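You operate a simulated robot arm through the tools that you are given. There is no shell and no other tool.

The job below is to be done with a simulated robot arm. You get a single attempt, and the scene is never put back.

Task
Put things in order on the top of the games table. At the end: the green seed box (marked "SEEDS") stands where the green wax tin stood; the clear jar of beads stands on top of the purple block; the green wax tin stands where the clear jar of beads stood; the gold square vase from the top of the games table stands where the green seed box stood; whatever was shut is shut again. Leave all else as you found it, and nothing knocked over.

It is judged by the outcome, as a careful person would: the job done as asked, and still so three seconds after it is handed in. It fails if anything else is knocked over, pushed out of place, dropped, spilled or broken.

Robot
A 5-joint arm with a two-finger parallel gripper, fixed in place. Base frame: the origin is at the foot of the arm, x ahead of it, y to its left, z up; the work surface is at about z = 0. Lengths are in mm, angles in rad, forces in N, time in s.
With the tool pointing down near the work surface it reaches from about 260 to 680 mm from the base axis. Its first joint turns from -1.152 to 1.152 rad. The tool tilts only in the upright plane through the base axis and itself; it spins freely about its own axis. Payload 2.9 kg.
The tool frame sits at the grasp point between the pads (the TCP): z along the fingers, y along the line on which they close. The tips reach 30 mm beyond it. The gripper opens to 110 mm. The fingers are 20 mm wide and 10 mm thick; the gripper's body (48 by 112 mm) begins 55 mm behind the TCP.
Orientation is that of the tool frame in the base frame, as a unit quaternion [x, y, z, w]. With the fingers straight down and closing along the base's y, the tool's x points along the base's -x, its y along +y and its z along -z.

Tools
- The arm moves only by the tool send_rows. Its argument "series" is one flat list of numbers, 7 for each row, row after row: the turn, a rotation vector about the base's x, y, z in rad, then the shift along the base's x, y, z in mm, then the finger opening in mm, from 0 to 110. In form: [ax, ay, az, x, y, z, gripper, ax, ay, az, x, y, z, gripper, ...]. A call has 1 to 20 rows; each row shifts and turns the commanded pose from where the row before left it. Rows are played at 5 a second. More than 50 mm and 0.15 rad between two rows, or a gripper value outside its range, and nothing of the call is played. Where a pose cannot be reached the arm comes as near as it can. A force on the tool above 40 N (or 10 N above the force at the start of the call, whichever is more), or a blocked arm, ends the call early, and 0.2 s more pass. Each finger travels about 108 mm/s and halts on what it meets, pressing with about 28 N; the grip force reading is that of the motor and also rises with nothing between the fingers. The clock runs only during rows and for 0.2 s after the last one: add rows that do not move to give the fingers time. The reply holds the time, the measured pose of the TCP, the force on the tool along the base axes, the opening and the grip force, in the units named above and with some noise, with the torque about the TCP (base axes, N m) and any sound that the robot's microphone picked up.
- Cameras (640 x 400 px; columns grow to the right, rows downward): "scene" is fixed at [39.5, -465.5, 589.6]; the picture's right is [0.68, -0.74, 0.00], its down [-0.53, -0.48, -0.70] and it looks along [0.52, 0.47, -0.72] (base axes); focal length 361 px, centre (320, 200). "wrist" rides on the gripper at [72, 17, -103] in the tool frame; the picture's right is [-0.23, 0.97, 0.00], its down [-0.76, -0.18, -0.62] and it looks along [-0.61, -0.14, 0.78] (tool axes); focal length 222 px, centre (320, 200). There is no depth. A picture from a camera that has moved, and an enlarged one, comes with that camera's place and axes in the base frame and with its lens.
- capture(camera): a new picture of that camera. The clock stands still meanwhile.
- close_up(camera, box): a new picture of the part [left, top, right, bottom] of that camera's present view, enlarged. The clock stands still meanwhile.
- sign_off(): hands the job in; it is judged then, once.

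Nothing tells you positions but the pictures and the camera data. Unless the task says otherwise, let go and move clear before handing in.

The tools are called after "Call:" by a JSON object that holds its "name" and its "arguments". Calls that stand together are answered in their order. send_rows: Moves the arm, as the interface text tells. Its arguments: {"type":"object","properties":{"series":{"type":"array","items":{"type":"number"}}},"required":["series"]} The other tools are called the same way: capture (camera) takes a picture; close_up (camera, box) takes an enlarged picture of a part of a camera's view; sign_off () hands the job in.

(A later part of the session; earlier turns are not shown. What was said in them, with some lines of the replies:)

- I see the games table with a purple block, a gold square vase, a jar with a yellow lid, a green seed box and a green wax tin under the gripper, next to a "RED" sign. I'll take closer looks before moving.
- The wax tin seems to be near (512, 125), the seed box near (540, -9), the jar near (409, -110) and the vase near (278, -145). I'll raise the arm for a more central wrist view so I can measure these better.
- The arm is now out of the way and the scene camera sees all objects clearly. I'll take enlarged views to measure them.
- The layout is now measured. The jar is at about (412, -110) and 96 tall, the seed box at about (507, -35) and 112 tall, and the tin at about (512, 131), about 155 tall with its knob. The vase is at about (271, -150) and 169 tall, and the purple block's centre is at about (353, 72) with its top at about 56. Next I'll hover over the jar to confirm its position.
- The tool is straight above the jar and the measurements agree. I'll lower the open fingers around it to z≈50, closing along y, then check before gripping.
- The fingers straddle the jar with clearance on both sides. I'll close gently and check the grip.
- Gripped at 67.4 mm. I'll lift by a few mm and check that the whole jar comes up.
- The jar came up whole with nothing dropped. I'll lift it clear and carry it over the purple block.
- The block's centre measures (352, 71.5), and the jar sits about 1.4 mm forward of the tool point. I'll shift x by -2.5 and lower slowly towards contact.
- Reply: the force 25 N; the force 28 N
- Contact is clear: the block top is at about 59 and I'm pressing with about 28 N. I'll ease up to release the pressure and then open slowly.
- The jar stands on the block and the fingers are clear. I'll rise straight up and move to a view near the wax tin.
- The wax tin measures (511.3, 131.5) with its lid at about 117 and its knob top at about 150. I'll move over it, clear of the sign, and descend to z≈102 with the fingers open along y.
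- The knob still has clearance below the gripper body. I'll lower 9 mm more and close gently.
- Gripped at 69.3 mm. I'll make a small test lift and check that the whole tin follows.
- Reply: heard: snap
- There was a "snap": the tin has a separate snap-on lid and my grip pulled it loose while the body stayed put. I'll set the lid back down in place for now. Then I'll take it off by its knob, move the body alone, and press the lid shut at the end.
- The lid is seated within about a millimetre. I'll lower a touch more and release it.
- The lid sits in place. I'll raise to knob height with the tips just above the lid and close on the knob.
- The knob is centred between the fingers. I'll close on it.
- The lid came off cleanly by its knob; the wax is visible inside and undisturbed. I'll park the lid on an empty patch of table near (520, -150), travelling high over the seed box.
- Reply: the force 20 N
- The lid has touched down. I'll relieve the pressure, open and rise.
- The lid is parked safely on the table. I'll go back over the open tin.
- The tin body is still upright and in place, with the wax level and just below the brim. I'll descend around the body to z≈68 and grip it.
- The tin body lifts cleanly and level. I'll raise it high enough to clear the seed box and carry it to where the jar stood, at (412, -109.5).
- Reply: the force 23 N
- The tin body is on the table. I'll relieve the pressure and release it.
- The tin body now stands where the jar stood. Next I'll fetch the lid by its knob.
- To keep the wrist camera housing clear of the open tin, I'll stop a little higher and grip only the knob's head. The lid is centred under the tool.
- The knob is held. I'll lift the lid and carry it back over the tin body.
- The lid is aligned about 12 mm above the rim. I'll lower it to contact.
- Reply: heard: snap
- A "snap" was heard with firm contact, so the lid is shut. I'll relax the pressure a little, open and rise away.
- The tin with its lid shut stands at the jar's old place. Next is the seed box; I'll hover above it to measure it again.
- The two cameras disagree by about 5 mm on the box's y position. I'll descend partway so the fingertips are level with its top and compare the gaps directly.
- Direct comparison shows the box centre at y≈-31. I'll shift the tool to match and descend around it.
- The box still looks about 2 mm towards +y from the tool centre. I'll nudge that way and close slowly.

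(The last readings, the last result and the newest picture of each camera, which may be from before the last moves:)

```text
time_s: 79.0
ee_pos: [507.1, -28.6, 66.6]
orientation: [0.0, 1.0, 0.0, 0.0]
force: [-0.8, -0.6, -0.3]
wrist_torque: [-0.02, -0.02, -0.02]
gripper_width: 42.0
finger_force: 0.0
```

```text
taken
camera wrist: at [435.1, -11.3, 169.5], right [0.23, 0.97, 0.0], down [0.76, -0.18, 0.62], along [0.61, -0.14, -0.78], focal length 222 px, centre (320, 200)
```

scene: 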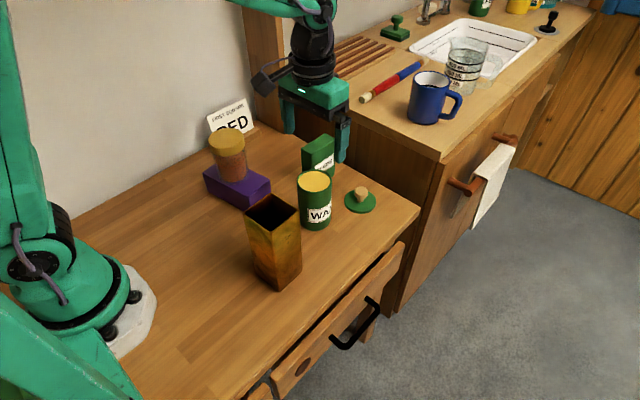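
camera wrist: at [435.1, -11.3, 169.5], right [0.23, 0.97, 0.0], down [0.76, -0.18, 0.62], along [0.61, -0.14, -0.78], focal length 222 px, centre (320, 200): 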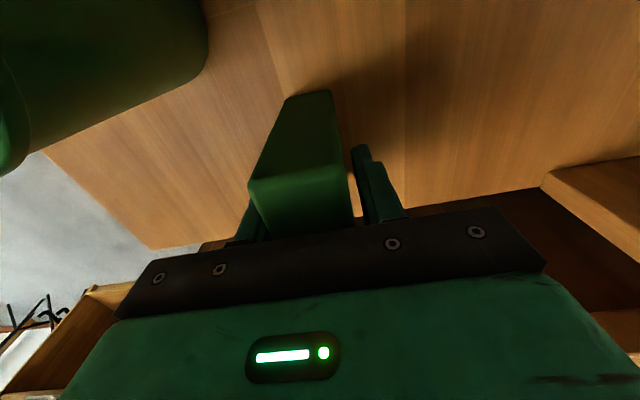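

Call:
{"name": "send_rows", "arguments": {"series": [0, 0, 0, 0, 0, 0, 39, 0, 0, 0, 0, 0, 0, 37, 0, 0, 0, 0, 0, 0, 36, 0, 0, 0, 0, 0, 0, 36]}}

Call:
{"name": "send_rows", "arguments": {"series": [0, 0, 0, 0, 0, 0, 35, 0, 0, 0, 0, 0, 0, 34, 0, 0, 0, 0, 0, 0, 34]}}

Call:
{"name": "capture", "arguments": {"camera": "wrist"}}

Call:
{"name": "close_up", "arguments": {"camera": "scene", "box": [270, 100, 370, 200]}}

```text
time_s: 80.0
ee_pos: [507.3, -28.5, 66.7]
orientation: [0.0, 1.0, 0.0, 0.001]
force: [0.6, 0.6, 0.7]
wrist_torque: [0.01, -0.01, 0.01]
gripper_width: 36.1
finger_force: 0.1
```

```text
time_s: 80.8
ee_pos: [506.6, -29.7, 67.0]
orientation: [0.0, 1.0, 0.0, 0.0]
force: [0.1, -0.1, -0.4]
wrist_torque: [0.0, -0.01, -0.01]
gripper_width: 34.9
finger_force: 1.0
```

```text
taken
camera wrist: at [435.1, -11.3, 169.5], right [0.23, 0.97, 0.0], down [0.76, -0.18, 0.62], along [0.61, -0.14, -0.78], focal length 222 px, centre (320, 200)
```

wrist: 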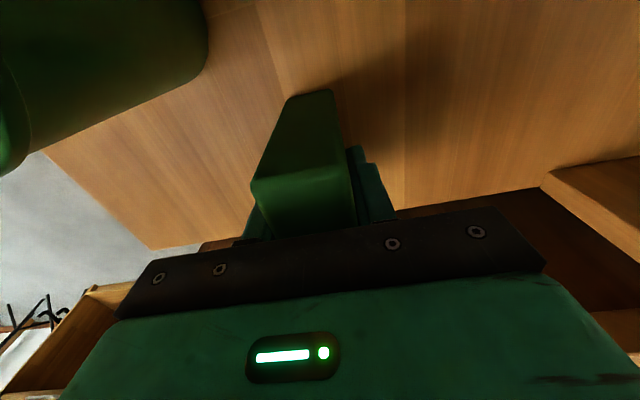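

```text
4.00 times, centred on (320, 150) of scene
camera zoom: at [39.5, -465.5, 589.6], right [0.68, -0.74, 0.0], down [-0.53, -0.48, -0.7], along [0.52, 0.47, -0.72], focal length 1446 px, centre (320, 400)
```

zoom: 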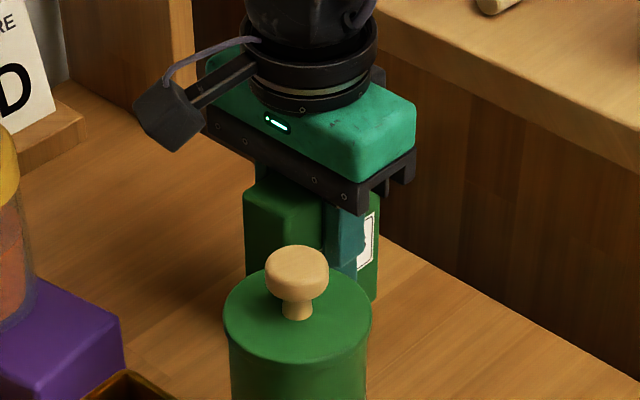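

Both fingers are touching at 34.9 mm with hardly any shift. I'll grip firmly and test-lift.

Call:
{"name": "send_rows", "arguments": {"series": [0, 0, 0, 0, 0, 0, 30, 0, 0, 0, 0, 0, 0, 24, 0, 0, 0, 0, 0, 0, 20, 0, 0, 0, 0, 0, 2, 20, 0, 0, 0, 0, 0, 3, 20, 0, 0, 0, 0, 0, 5, 20, 0, 0, 0, 0, 0, 0, 20]}}

Call:
{"name": "close_up", "arguments": {"camera": "scene", "box": [270, 100, 370, 200]}}

Call:
{"name": "capture", "arguments": {"camera": "wrist"}}

```text
time_s: 82.4
ee_pos: [507.2, -29.7, 75.1]
orientation: [0.0, 1.0, 0.0, -0.001]
force: [-0.2, -0.2, -0.6]
wrist_torque: [0.03, 0.02, -0.02]
gripper_width: 34.5
finger_force: 28.6
```

```text
4.00 times, centred on (320, 150) of scene
camera zoom: at [39.5, -465.5, 589.6], right [0.68, -0.74, 0.0], down [-0.53, -0.48, -0.7], along [0.52, 0.47, -0.72], focal length 1446 px, centre (320, 400)
```

zoom: 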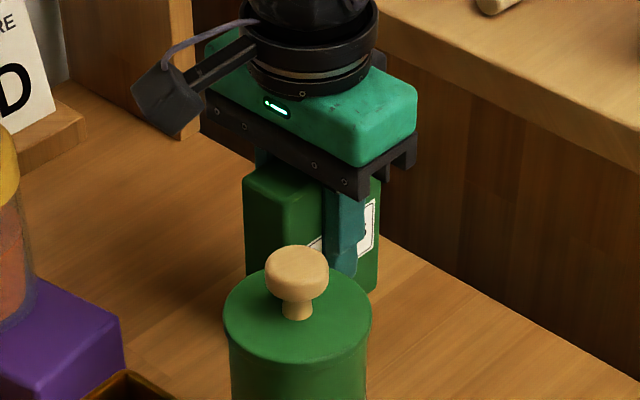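

```text
taken
camera wrist: at [434.8, -11.6, 179.2], right [0.23, 0.97, 0.0], down [0.76, -0.18, 0.62], along [0.61, -0.14, -0.78], focal length 222 px, centre (320, 200)
```

wrist: 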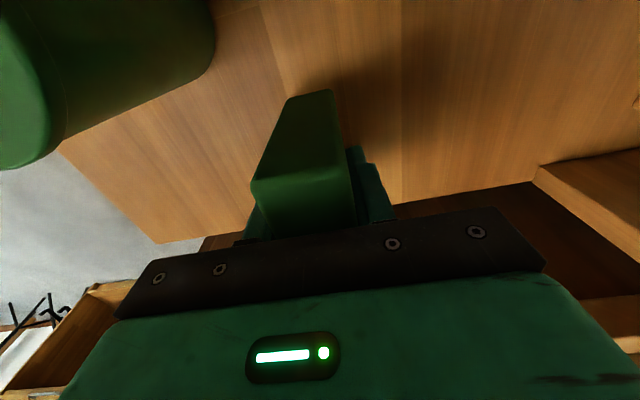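

The box is lifted and steady. I'll carry it across to the tin's old place at (509, 131).

Call:
{"name": "send_rows", "arguments": {"series": [0, 0, 0, 0, 0, 15, 20, 0, 0, 0, 0, 0, 20, 20, 0, 0, 0, 0.7, 12, 0, 20, 0, 0, 0, 0, 20, 0, 20, 0, 0, 0, 0, 22, 0, 20, 0, 0, 0, 0, 22, 0, 20, 0, 0, 0, 0, 22, 0, 20, 0, 0, 0, 0, 22, 0, 20, 0, 0, 0, 0, 20, 0, 20, 0, 0, 0, 0, 12, 0, 20, 0, 0, 0, 0, 7.6, 0, 20, 0, 0, 0, 0, 0, -15, 20, 0, 0, 0, 0, 0, -15, 20, 0, 0, 0, 0, 0, -8, 20, 0, 0, 0, 0, 0, 0, 20]}}

Call:
{"name": "close_up", "arguments": {"camera": "scene", "box": [210, 70, 350, 190]}}

Call:
{"name": "capture", "arguments": {"camera": "wrist"}}

```text
time_s: 85.6
ee_pos: [509.2, 132.4, 73.4]
orientation: [0.0, 1.0, 0.0, 0.0]
force: [0.0, 0.7, 0.2]
wrist_torque: [0.0, -0.01, -0.01]
gripper_width: 34.5
finger_force: 27.9
```

```text
3.33 times, centred on (280, 130) of scene
camera zoom: at [39.5, -465.5, 589.6], right [0.68, -0.74, 0.0], down [-0.53, -0.48, -0.7], along [0.52, 0.47, -0.72], focal length 1205 px, centre (453, 433)
```

zoom: 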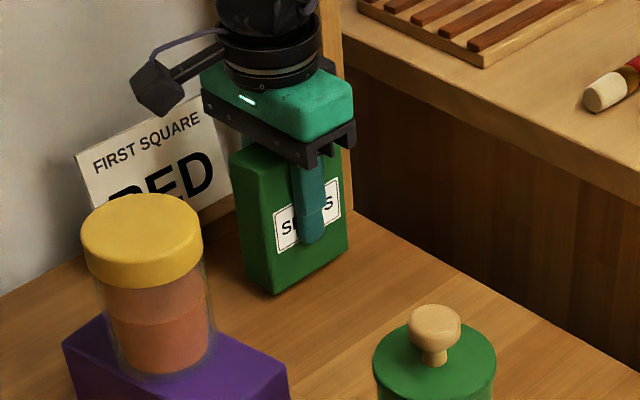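

```text
taken
camera wrist: at [436.2, 148.6, 177.0], right [0.23, 0.97, 0.0], down [0.76, -0.18, 0.62], along [0.61, -0.14, -0.78], focal length 222 px, centre (320, 200)
```

wrist: 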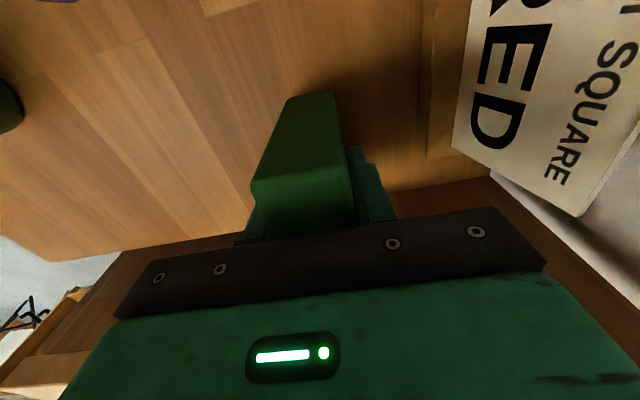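

Call:
{"name": "send_rows", "arguments": {"series": [0, 0, 0, 0, 0, -3, 20, 0, 0, 0, 0, 0, -2, 20, 0, 0, 0, 0, 0, -1, 20, 0, 0, 0, 0, 0, 0, 20]}}

Call:
{"name": "send_rows", "arguments": {"series": [0, 0, 0, 0, 0, -1, 20, 0, 0, 0, 0, 0, 0, 20]}}

Call:
{"name": "send_rows", "arguments": {"series": [0, 0, 0, 0, 0, -0.7, 20, 0, 0, 0, 0, 0, 0, 20]}}

```text
time_s: 86.6
ee_pos: [507.9, 131.2, 69.2]
orientation: [0.0, 1.0, 0.001, 0.0]
force: [-0.4, 0.2, -0.7]
wrist_torque: [0.02, 0.01, -0.07]
gripper_width: 34.4
finger_force: 27.9
```

```text
time_s: 87.2
ee_pos: [508.2, 130.4, 67.9]
orientation: [0.0, 1.0, 0.0, 0.0]
force: [-0.6, 0.5, -1.3]
wrist_torque: [0.02, 0.01, 0.03]
gripper_width: 34.5
finger_force: 28.1
```

```text
time_s: 87.8
ee_pos: [507.7, 131.4, 66.4]
orientation: [0.0, 1.0, 0.0, -0.001]
force: [-1.9, -1.1, 6.3]
wrist_torque: [-0.02, 0.25, 0.06]
gripper_width: 34.5
finger_force: 28.0
```

The seed box is on the table. I'll release it gently and rise straight up.

Call:
{"name": "send_rows", "arguments": {"series": [0, 0, 0, 0, 0, 0.3, 20, 0, 0, 0, 0, 0, 0, 36, 0, 0, 0, 0, 0, 0, 39, 0, 0, 0, 0, 0, 0, 44, 0, 0, 0, 0, 0, 0, 52, 0, 0, 0, 0, 0, 0, 60, 0, 0, 0, 0, 0, 0, 60]}}

Call:
{"name": "send_rows", "arguments": {"series": [0, 0, 0, 0, 0, 10, 60, 0, 0, 0, 0, 0, 30, 60, 0, 0, 0, 0, 0, 40, 60, 0, 0, 0, 0, 0, 40, 70, 0, 0, 0, 0, 0, 40, 90, 0, 0, 0, 0, 0, 20, 110, 0, 0, 0, 0, 0, 0, 110]}}

Call:
{"name": "capture", "arguments": {"camera": "scene"}}

Call:
{"name": "capture", "arguments": {"camera": "wrist"}}

```text
time_s: 89.4
ee_pos: [507.5, 131.6, 66.5]
orientation: [0.0, 1.0, 0.0, 0.001]
force: [0.3, 0.1, 0.5]
wrist_torque: [0.0, -0.01, 0.01]
gripper_width: 59.9
finger_force: 0.0
```

```text
time_s: 91.0
ee_pos: [508.1, 131.9, 246.6]
orientation: [0.0, 1.0, -0.001, 0.0]
force: [0.1, 0.5, -0.5]
wrist_torque: [0.01, 0.0, -0.02]
gripper_width: 110.0
finger_force: 0.1
```

```text
taken
```

scene: 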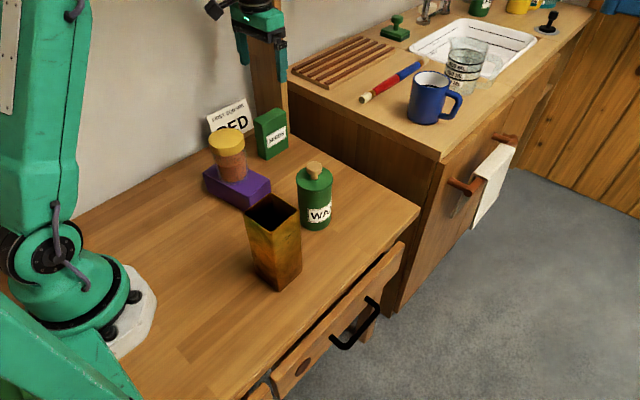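

```text
taken
camera wrist: at [436.5, 149.7, 349.6], right [0.23, 0.97, 0.0], down [0.76, -0.18, 0.62], along [0.61, -0.14, -0.78], focal length 222 px, centre (320, 200)
```

wrist: 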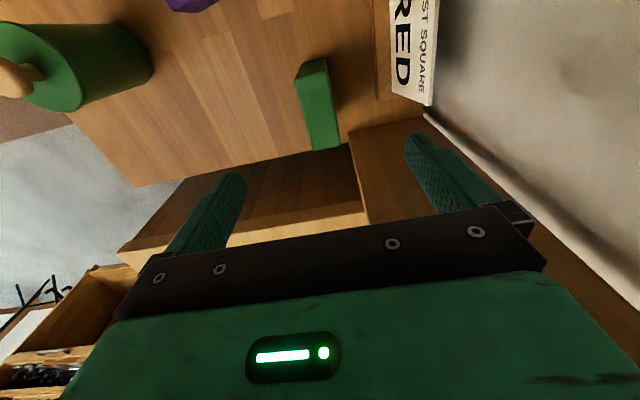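

The seed box stands in the tin's place. Now for the vase: I'll fly over at a safe height and look at it from above.

Call:
{"name": "send_rows", "arguments": {"series": [0, 0, 0, -23.4, -28, 0, 110, 0, 0, 0, -23.4, -28, 0, 110, 0, 0, 0, -23.4, -28, 0, 110, 0, 0, 0, -23.4, -28, 0, 110, 0, 0, 0, -23.4, -28, 0, 110, 0, 0, 0, -23.4, -28, 0, 110, 0, 0, 0, -23.4, -28, 0, 110, 0, 0, 0, -23.4, -28, 0, 110, 0, 0, 0, -23.4, -28, 0, 110, 0, 0, 0, -24.1, -28, 0, 110, 0, 0, 0, 0, 0, 0, 110]}}

Call:
{"name": "capture", "arguments": {"camera": "wrist"}}

Call:
{"name": "capture", "arguments": {"camera": "scene"}}

```text
time_s: 93.4
ee_pos: [274.2, -149.2, 246.0]
orientation: [0.001, 1.0, 0.0, 0.0]
force: [-0.6, -0.2, -0.2]
wrist_torque: [-0.03, 0.0, -0.03]
gripper_width: 109.9
finger_force: 0.0
```

```text
taken
camera wrist: at [202.0, -132.5, 348.8], right [0.23, 0.97, 0.0], down [0.76, -0.18, 0.62], along [0.61, -0.14, -0.78], focal length 222 px, centre (320, 200)
```

wrist: 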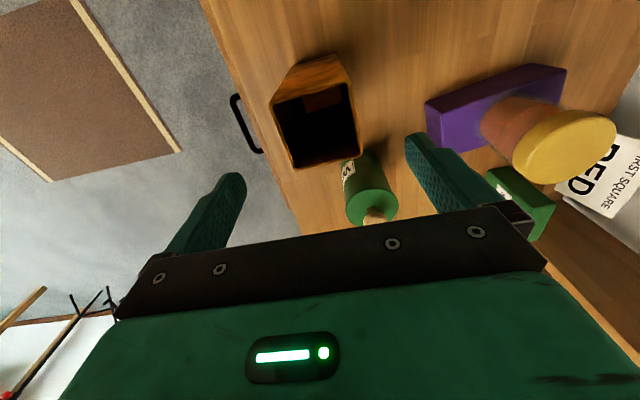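

```text
taken
```

scene: 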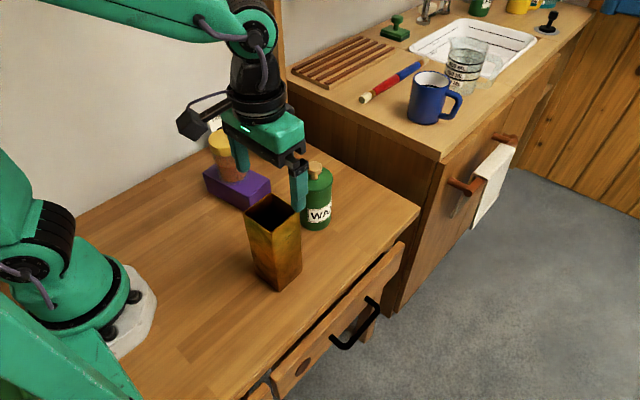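

Call:
{"name": "close_up", "arguments": {"camera": "wrist", "box": [240, 30, 400, 190]}}

Call:
{"name": "close_up", "arguments": {"camera": "wrist", "box": [400, 40, 640, 260]}}

```text
2.50 times, centred on (320, 110) of wrist
camera zoom: at [202.0, -132.5, 348.8], right [0.23, 0.97, 0.0], down [0.76, -0.18, 0.62], along [0.61, -0.14, -0.78], focal length 555 px, centre (320, 425)
```

zoom: 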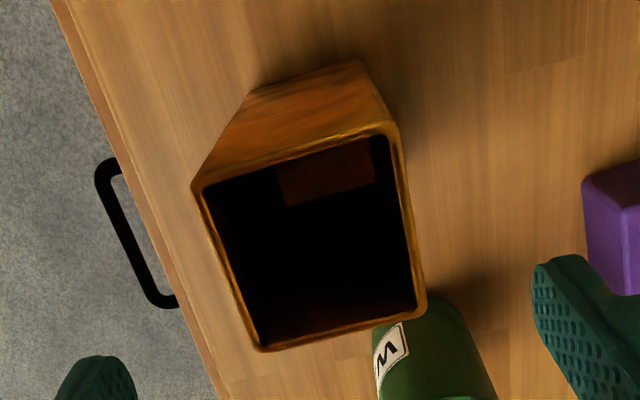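

```text
1.82 times, centred on (520, 150) of wrist
camera zoom: at [202.0, -132.5, 348.8], right [0.23, 0.97, 0.0], down [0.76, -0.18, 0.62], along [0.61, -0.14, -0.78], focal length 404 px, centre (-44, 291)
```

zoom: 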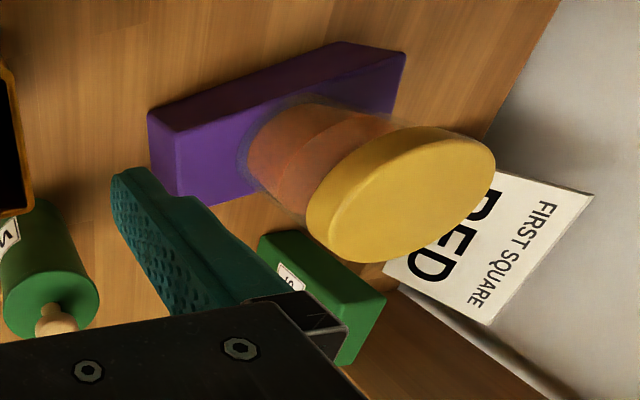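

The vase is empty, centred at about (271.5, -148.5) and turned by about 3°. I'll turn the tool by the same amount and descend part way to check the centring.

Call:
{"name": "send_rows", "arguments": {"series": [0, 0, 0.052, -1.5, 0.7, 0, 110, 0, 0, 0, 0, 0, -35, 110, 0, 0, 0, 0, 0, -30, 110, 0, 0, 0, 0, 0, -15, 110, 0, 0, 0, 0, 0, 0, 110]}}

Call:
{"name": "capture", "arguments": {"camera": "wrist"}}

Call:
{"name": "close_up", "arguments": {"camera": "scene", "box": [170, 80, 370, 300]}}

```text
time_s: 94.6
ee_pos: [273.4, -148.9, 165.5]
orientation: [-0.027, 1.0, 0.0, 0.0]
force: [-1.0, -0.1, 0.9]
wrist_torque: [0.02, -0.01, 0.0]
gripper_width: 110.0
finger_force: 0.1
```

```text
taken
camera wrist: at [200.5, -135.1, 268.5], right [0.18, 0.98, 0.0], down [0.77, -0.14, 0.62], along [0.61, -0.11, -0.78], focal length 222 px, centre (320, 200)
```

wrist: 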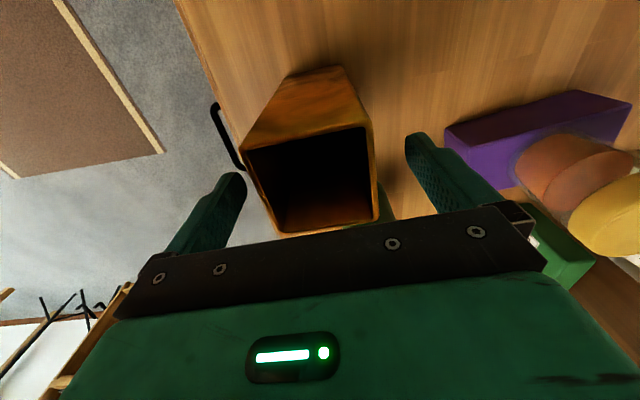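

```text
1.82 times, centred on (270, 190) of scene
camera zoom: at [39.5, -465.5, 589.6], right [0.68, -0.74, 0.0], down [-0.53, -0.48, -0.7], along [0.52, 0.47, -0.72], focal length 657 px, centre (411, 218)
```

zoom: 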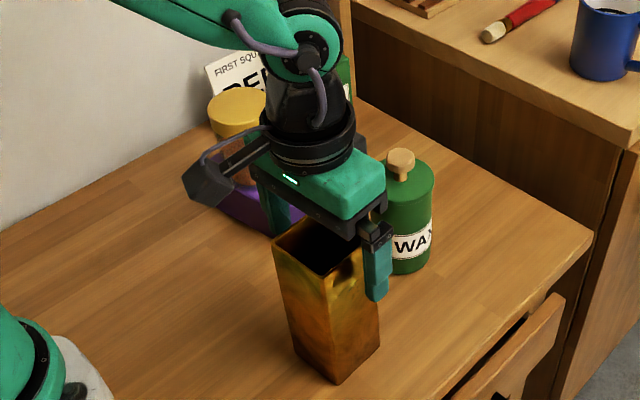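

The tool is centred within about 1 mm. I'll descend to grip height and close slowly.

Call:
{"name": "send_rows", "arguments": {"series": [0, 0, 0, 0, -0.5, -20, 110, 0, 0, 0, 0, 0, -14, 110, 0, 0, 0, 0, 0, -7, 110, 0, 0, 0, 0, 0, 0, 95, 0, 0, 0, 0, 0, 0, 82, 0, 0, 0, 0, 0, 0, 74, 0, 0, 0, 0, 0, 0, 68, 0, 0, 0, 0, 0, 0, 65, 0, 0, 0, 0, 0, 0, 65]}}

Call:
{"name": "capture", "arguments": {"camera": "wrist"}}

Call:
{"name": "close_up", "arguments": {"camera": "scene", "box": [190, 120, 350, 300]}}

```text
time_s: 96.6
ee_pos: [271.6, -149.4, 126.2]
orientation: [-0.025, 1.0, -0.001, 0.0]
force: [-0.2, 0.0, -0.1]
wrist_torque: [0.02, 0.01, -0.03]
gripper_width: 66.2
finger_force: 1.1
```

```text
taken
camera wrist: at [199.3, -135.7, 228.2], right [0.18, 0.98, 0.0], down [0.77, -0.14, 0.62], along [0.61, -0.11, -0.78], focal length 222 px, centre (320, 200)
```

wrist: 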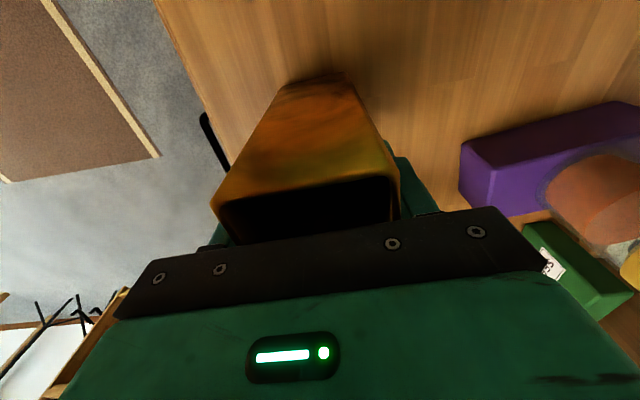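

```text
2.22 times, centred on (270, 210) of scene
camera zoom: at [39.5, -465.5, 589.6], right [0.68, -0.74, 0.0], down [-0.53, -0.48, -0.7], along [0.52, 0.47, -0.72], focal length 803 px, centre (431, 178)
```

zoom: 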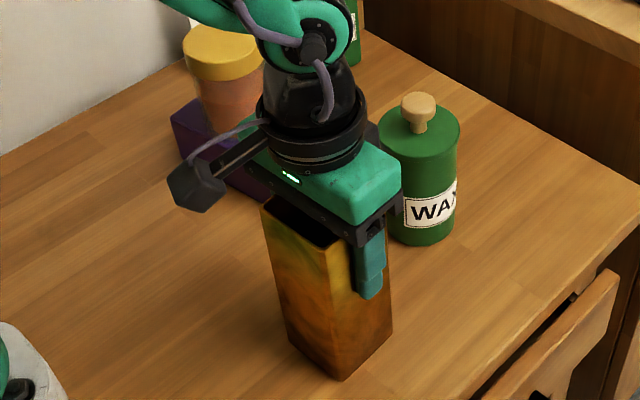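

Both fingers are touching at 66 mm. I'll grip firmly and test-lift.

Call:
{"name": "send_rows", "arguments": {"series": [0, 0, 0, 0, 0, 0, 60, 0, 0, 0, 0, 0, 0, 52, 0, 0, 0, 0, 0, 0, 46, 0, 0, 0, 0, 0, 2, 46, 0, 0, 0, 0, 0, 4, 46, 0, 0, 0, 0, 0, 6, 46, 0, 0, 0, 0, 0, 0, 46]}}

Call:
{"name": "close_up", "arguments": {"camera": "scene", "box": [190, 120, 350, 300]}}

Call:
{"name": "capture", "arguments": {"camera": "wrist"}}

```text
time_s: 98.2
ee_pos: [272.5, -148.9, 137.4]
orientation: [-0.027, 1.0, -0.001, 0.0]
force: [0.1, 0.9, -1.7]
wrist_torque: [0.03, -0.01, -0.03]
gripper_width: 66.0
finger_force: 27.9
```

```text
2.22 times, centred on (270, 210) of scene
camera zoom: at [39.5, -465.5, 589.6], right [0.68, -0.74, 0.0], down [-0.53, -0.48, -0.7], along [0.51, 0.47, -0.72], focal length 803 px, centre (431, 178)
```

zoom: 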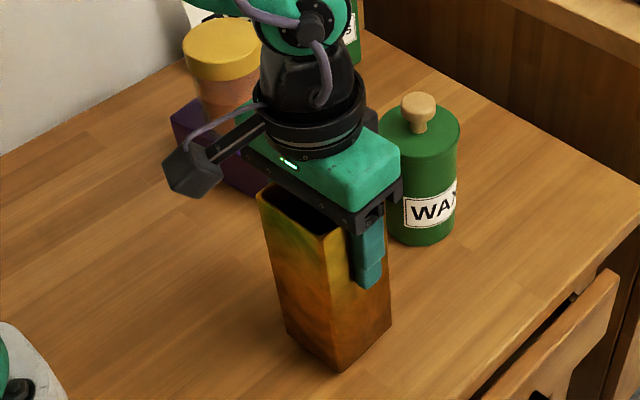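

```text
taken
camera wrist: at [199.7, -135.1, 239.9], right [0.18, 0.98, 0.0], down [0.77, -0.14, 0.62], along [0.61, -0.11, -0.78], focal length 222 px, centre (320, 200)
```

wrist: 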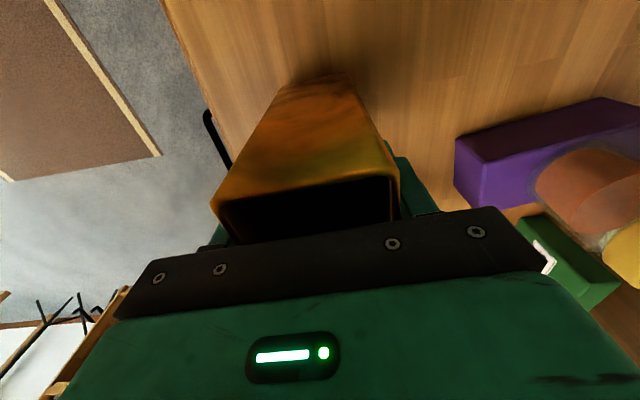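

The vase is up, straight and secure. I'll raise it well above everything before moving.

Call:
{"name": "send_rows", "arguments": {"series": [0, 0, 0, 0, 0, 20, 46, 0, 0, 0, 0, 0, 25, 46, 0, 0, 0, 0, 0, 25, 46, 0, 0, 0, 0, 0, 25, 46, 0, 0, 0, 0, 0, 25, 46, 0, 0, 0, 0, 0, 14, 46, 0, 0, 0, 0, 0, 0, 46]}}

Call:
{"name": "capture", "arguments": {"camera": "scene"}}

```text
time_s: 99.8
ee_pos: [273.2, -146.4, 272.5]
orientation: [-0.026, 1.0, 0.0, 0.0]
force: [0.0, -0.1, -1.8]
wrist_torque: [0.0, 0.0, -0.04]
gripper_width: 65.8
finger_force: 27.7
```

```text
taken
```

scene: 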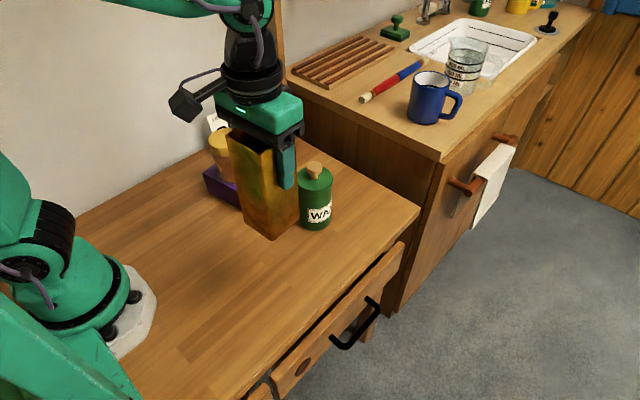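

Call:
{"name": "send_rows", "arguments": {"series": [0, 0, 0, 7.4, 11.8, 0, 46, 0, 0, 0, 11.4, 17.8, 0, 46, 0, 0, 0, 11.4, 17.8, 0, 46, 0, 0, 0, 11.4, 17.8, 0, 46, 0, 0, 0, 11.4, 17.8, 0, 46, 0, 0, 0, 15.4, 24, 0, 46, 0, 0, 0, 20, 1.5, 0, 46, 0, 0, 0, 22, 1.5, 0, 46, 0, 0, 0, 22, 1.5, 0, 46, 0, 0, 0, 22, 1.5, 0, 46, 0, 0, 0, 22, 1.5, 0, 46, 0, 0, 0, 22, 1.5, 0, 46, 0, 0, 0, 20, 1.5, 0, 46, 0, 0, 0, 12, 0.7, 0, 46, 0, 0, 0, 6.6, 0.5, 0, 46, 0, 0, 0, 0, 0, 0, 46]}}

Call:
{"name": "capture", "arguments": {"camera": "scene"}}

Call:
{"name": "capture", "arguments": {"camera": "wrist"}}

```text
time_s: 103.2
ee_pos: [508.5, -28.5, 270.6]
orientation: [-0.026, 1.0, 0.0, 0.0]
force: [0.8, 0.0, -2.1]
wrist_torque: [0.01, -0.01, 0.02]
gripper_width: 65.7
finger_force: 27.7
```

```text
taken
```

scene: 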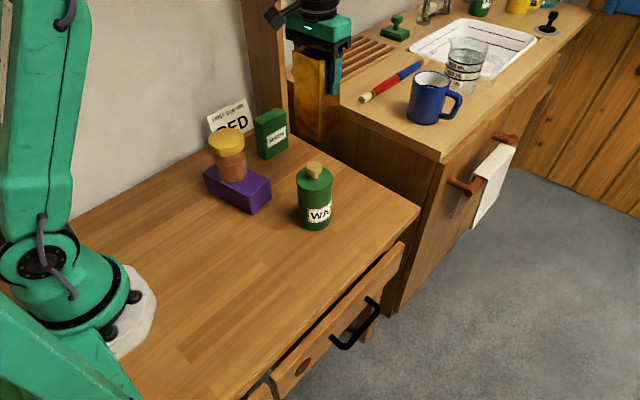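

```text
taken
camera wrist: at [436.4, -15.5, 373.6], right [0.18, 0.98, 0.0], down [0.77, -0.14, 0.62], along [0.61, -0.11, -0.78], focal length 222 px, centre (320, 200)
```

wrist: 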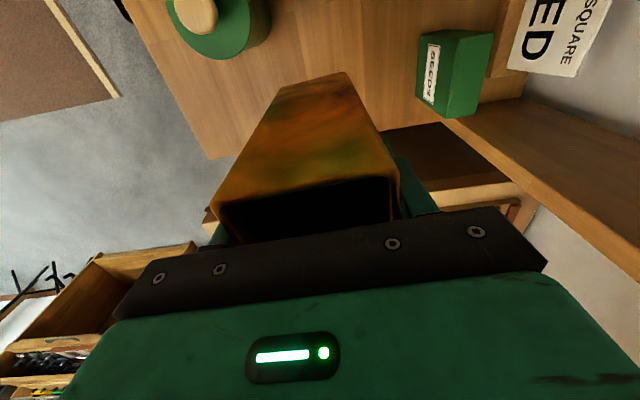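

The vase is over the seed box's old spot with everything else undisturbed. I'll lower it.

Call:
{"name": "send_rows", "arguments": {"series": [0, 0, 0, 0, 0, -20, 46, 0, 0, 0, 0, 0, -30, 46, 0, 0, 0, 0, 0, -30, 46, 0, 0, 0, 0, 0, -25, 46, 0, 0, 0, 0, 0, -15, 46, 0, 0, 0, 0, 0, -10, 46, 0, 0, 0, 0, 0, -7, 46, 0, 0, 0, 0, 0, -4, 46, 0, 0, 0, 0, 0, 0, 46]}}

Call:
{"name": "close_up", "arguments": {"camera": "scene", "box": [240, 60, 390, 240]}}

Call:
{"name": "capture", "arguments": {"camera": "wrist"}}

```text
time_s: 105.2
ee_pos: [509.0, -29.6, 130.7]
orientation: [-0.026, 1.0, 0.001, 0.0]
force: [-0.1, 0.5, -1.1]
wrist_torque: [0.02, 0.0, -0.01]
gripper_width: 65.9
finger_force: 28.1
```

```text
2.22 times, centred on (315, 150) of scene
camera zoom: at [39.5, -465.5, 589.6], right [0.68, -0.74, 0.0], down [-0.53, -0.48, -0.7], along [0.51, 0.47, -0.72], focal length 803 px, centre (331, 311)
```

zoom: 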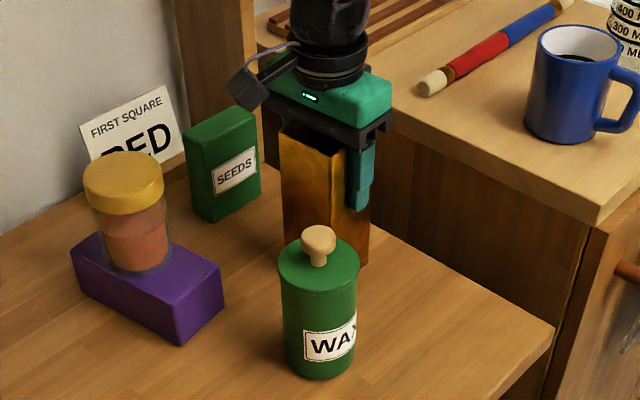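

```text
taken
camera wrist: at [436.7, -16.5, 232.8], right [0.18, 0.98, 0.0], down [0.77, -0.14, 0.62], along [0.61, -0.11, -0.78], focal length 222 px, centre (320, 200)
```

wrist: 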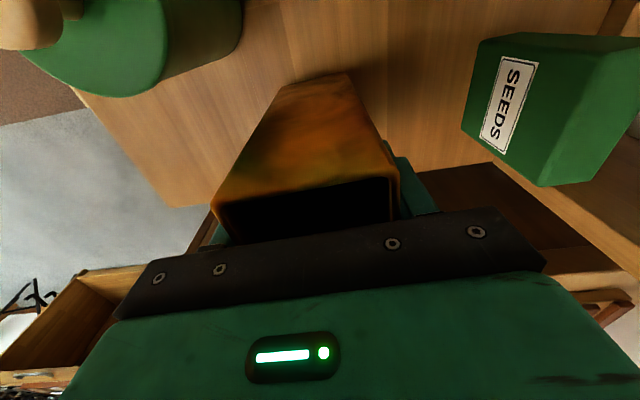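

Call:
{"name": "send_rows", "arguments": {"series": [0, 0, 0, 0, 0, -2, 46, 0, 0, 0, 0, 0, -1.5, 46, 0, 0, 0, 0, 0, 0, 46]}}

Call:
{"name": "send_rows", "arguments": {"series": [0, 0, 0, 0, 0, -1, 46, 0, 0, 0, 0, 0, 0, 46]}}

Call:
{"name": "send_rows", "arguments": {"series": [0, 0, 0, 0, 0, -0.8, 46, 0, 0, 0, 0, 0, 0, 46]}}

```text
time_s: 106.0
ee_pos: [510.7, -30.3, 125.8]
orientation: [-0.026, 1.0, 0.0, 0.0]
force: [0.0, -0.1, -2.1]
wrist_torque: [-0.02, 0.04, 0.03]
gripper_width: 65.8
finger_force: 27.6
```

```text
time_s: 106.6
ee_pos: [508.1, -30.0, 125.0]
orientation: [-0.027, 1.0, 0.0, 0.0]
force: [-0.7, -2.0, 3.8]
wrist_torque: [-0.16, 0.36, 0.03]
gripper_width: 65.7
finger_force: 28.1
```

```text
time_s: 107.2
ee_pos: [509.5, -29.2, 124.1]
orientation: [-0.027, 1.0, 0.0, 0.0]
force: [-7.6, -0.3, 15.9]
wrist_torque: [0.04, 0.61, 0.05]
gripper_width: 65.9
finger_force: 28.0
```

The vase has touched down. I'll ease off, release slowly and rise.

Call:
{"name": "send_rows", "arguments": {"series": [0, 0, 0, 0, 0, 0.7, 46, 0, 0, 0, 0, 0, 0, 46, 0, 0, 0, 0, 0, 0, 67, 0, 0, 0, 0, 0, 0, 70, 0, 0, 0, 0, 0, 0, 76, 0, 0, 0, 0, 0, 0, 84, 0, 0, 0, 0, 0, 0, 92, 0, 0, 0, 0, 0, 0, 92]}}

Call:
{"name": "send_rows", "arguments": {"series": [0, 0, 0, 0, 0, 10, 92, 0, 0, 0, 0, 0, 30, 92, 0, 0, 0, 0, 0, 40, 92, 0, 0, 0, 0, 0, 40, 92, 0, 0, 0, -30, 10, 20, 92, 0, 0, 0, -40, 10, 10, 92, 0, 0, 0, -40, 10, 0, 92, 0, 0, 0, -40, 10, 0, 92, 0, 0, 0, 0, 0, 0, 92]}}

Call:
{"name": "capture", "arguments": {"camera": "scene"}}

Call:
{"name": "capture", "arguments": {"camera": "wrist"}}

```text
time_s: 109.0
ee_pos: [510.5, -30.7, 125.5]
orientation: [-0.026, 1.0, 0.0, 0.0]
force: [-0.5, 0.7, 0.3]
wrist_torque: [-0.02, 0.01, -0.04]
gripper_width: 92.3
finger_force: 0.0
```

```text
time_s: 111.0
ee_pos: [359.9, 12.4, 279.2]
orientation: [-0.027, 1.0, 0.0, 0.0]
force: [-0.3, -0.3, 0.5]
wrist_torque: [0.0, -0.01, -0.01]
gripper_width: 91.9
finger_force: 0.0
```

```text
taken
```

scene: 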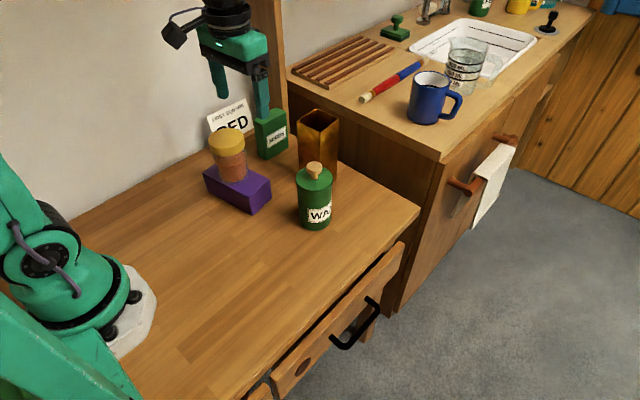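

```text
taken
camera wrist: at [287.3, 25.0, 380.1], right [0.18, 0.98, 0.0], down [0.77, -0.14, 0.62], along [0.61, -0.11, -0.78], focal length 222 px, centre (320, 200)
```

wrist: 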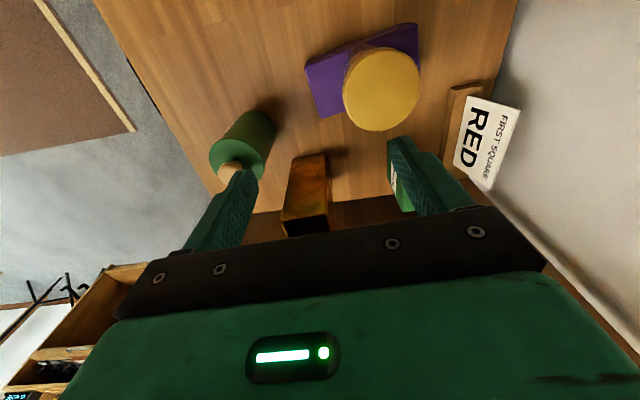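

All four things are placed. I'll inspect closely, especially the tin's lid, the jar on the block and the sign.

Call:
{"name": "close_up", "arguments": {"camera": "scene", "box": [285, 150, 345, 240]}}

Call:
{"name": "close_up", "arguments": {"camera": "scene", "box": [190, 90, 350, 220]}}

Call:
{"name": "close_up", "arguments": {"camera": "wrist", "box": [180, 20, 480, 220]}}

Call:
{"name": "close_up", "arguments": {"camera": "scene", "box": [200, 200, 440, 400]}}

```text
4.44 times, centred on (315, 195) of scene
camera zoom: at [39.5, -465.5, 589.6], right [0.68, -0.74, 0.0], down [-0.53, -0.48, -0.7], along [0.52, 0.47, -0.72], focal length 1606 px, centre (342, 222)
```

zoom: 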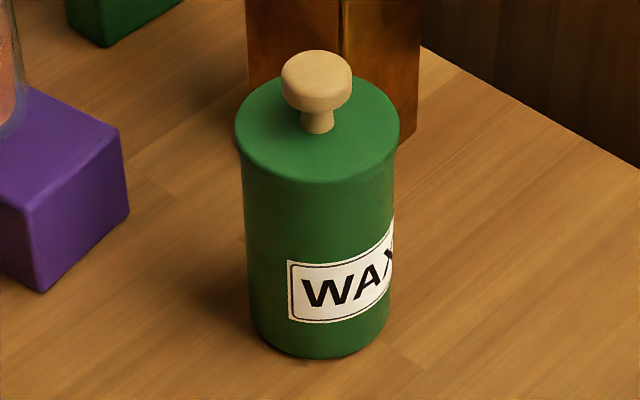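

```text
3.08 times, centred on (270, 155) of scene
camera zoom: at [39.5, -465.5, 589.6], right [0.68, -0.74, 0.0], down [-0.53, -0.48, -0.7], along [0.52, 0.47, -0.72], focal length 1112 px, centre (474, 338)
```

zoom: 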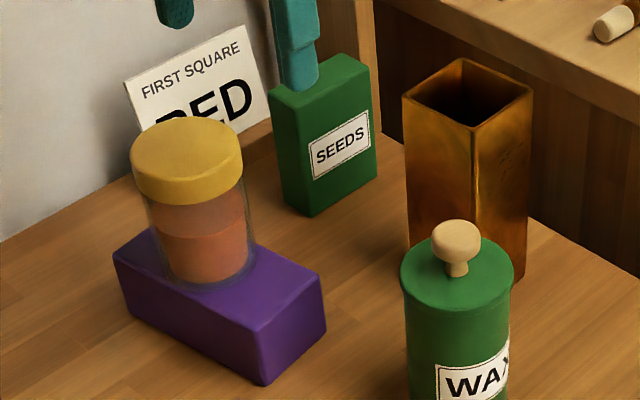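

```text
2.00 times, centred on (330, 120) of wrist
camera zoom: at [287.3, 25.0, 380.1], right [0.18, 0.98, 0.0], down [0.77, -0.14, 0.62], along [0.61, -0.11, -0.78], focal length 444 px, centre (300, 360)
```

zoom: 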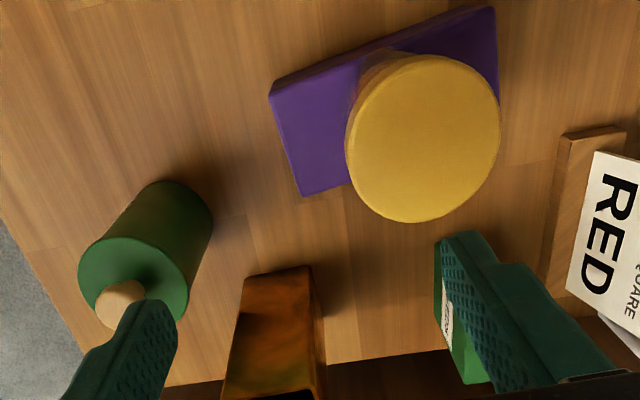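

```text
2.00 times, centred on (320, 300) of scene
camera zoom: at [39.5, -465.5, 589.6], right [0.68, -0.74, 0.0], down [-0.53, -0.48, -0.7], along [0.52, 0.47, -0.72], focal length 723 px, centre (320, 0)
```

zoom: 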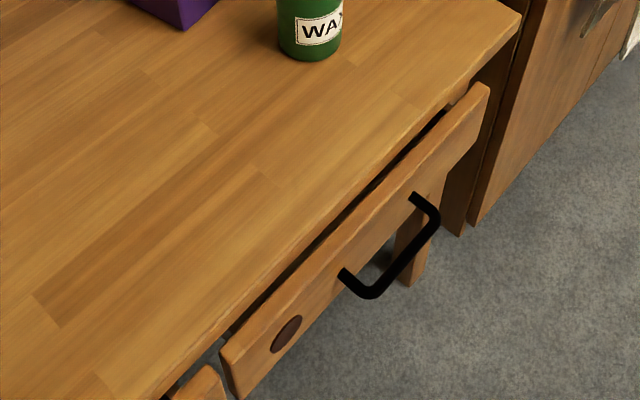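

Everything checks out: the tin is shut at the jar's old place, the seed box is at the tin's old place and the vase is at the box's old place. The jar stands centred on the purple block, the drawer and sign are unchanged, and the arm is clear. I'm handing the job in.

Call:
{"name": "sign_off", "arguments": {}}

```text
The job is handed in.
```

The job is handed in, and all four things are where you asked. Nothing was knocked over or spilled, and the last camera views showed everything standing upright.

- **Jar of beads:** it stands on top of the purple block, near its centre.
- **Wax tin:** it stands where the jar stood, within about 3 mm. Its snap-on lid came off when I first tried to lift it. I moved the body and lid separately, then pressed the lid back on until it snapped shut.
- **Seed box:** it stands where the wax tin stood, with its label facing the same way as before.
- **Gold vase:** it stands where the seed box stood, and it is empty.

I didn't touch the drawer, which was already slightly open, or the "RED" sign. I let go of everything, and the arm is clear above the table.
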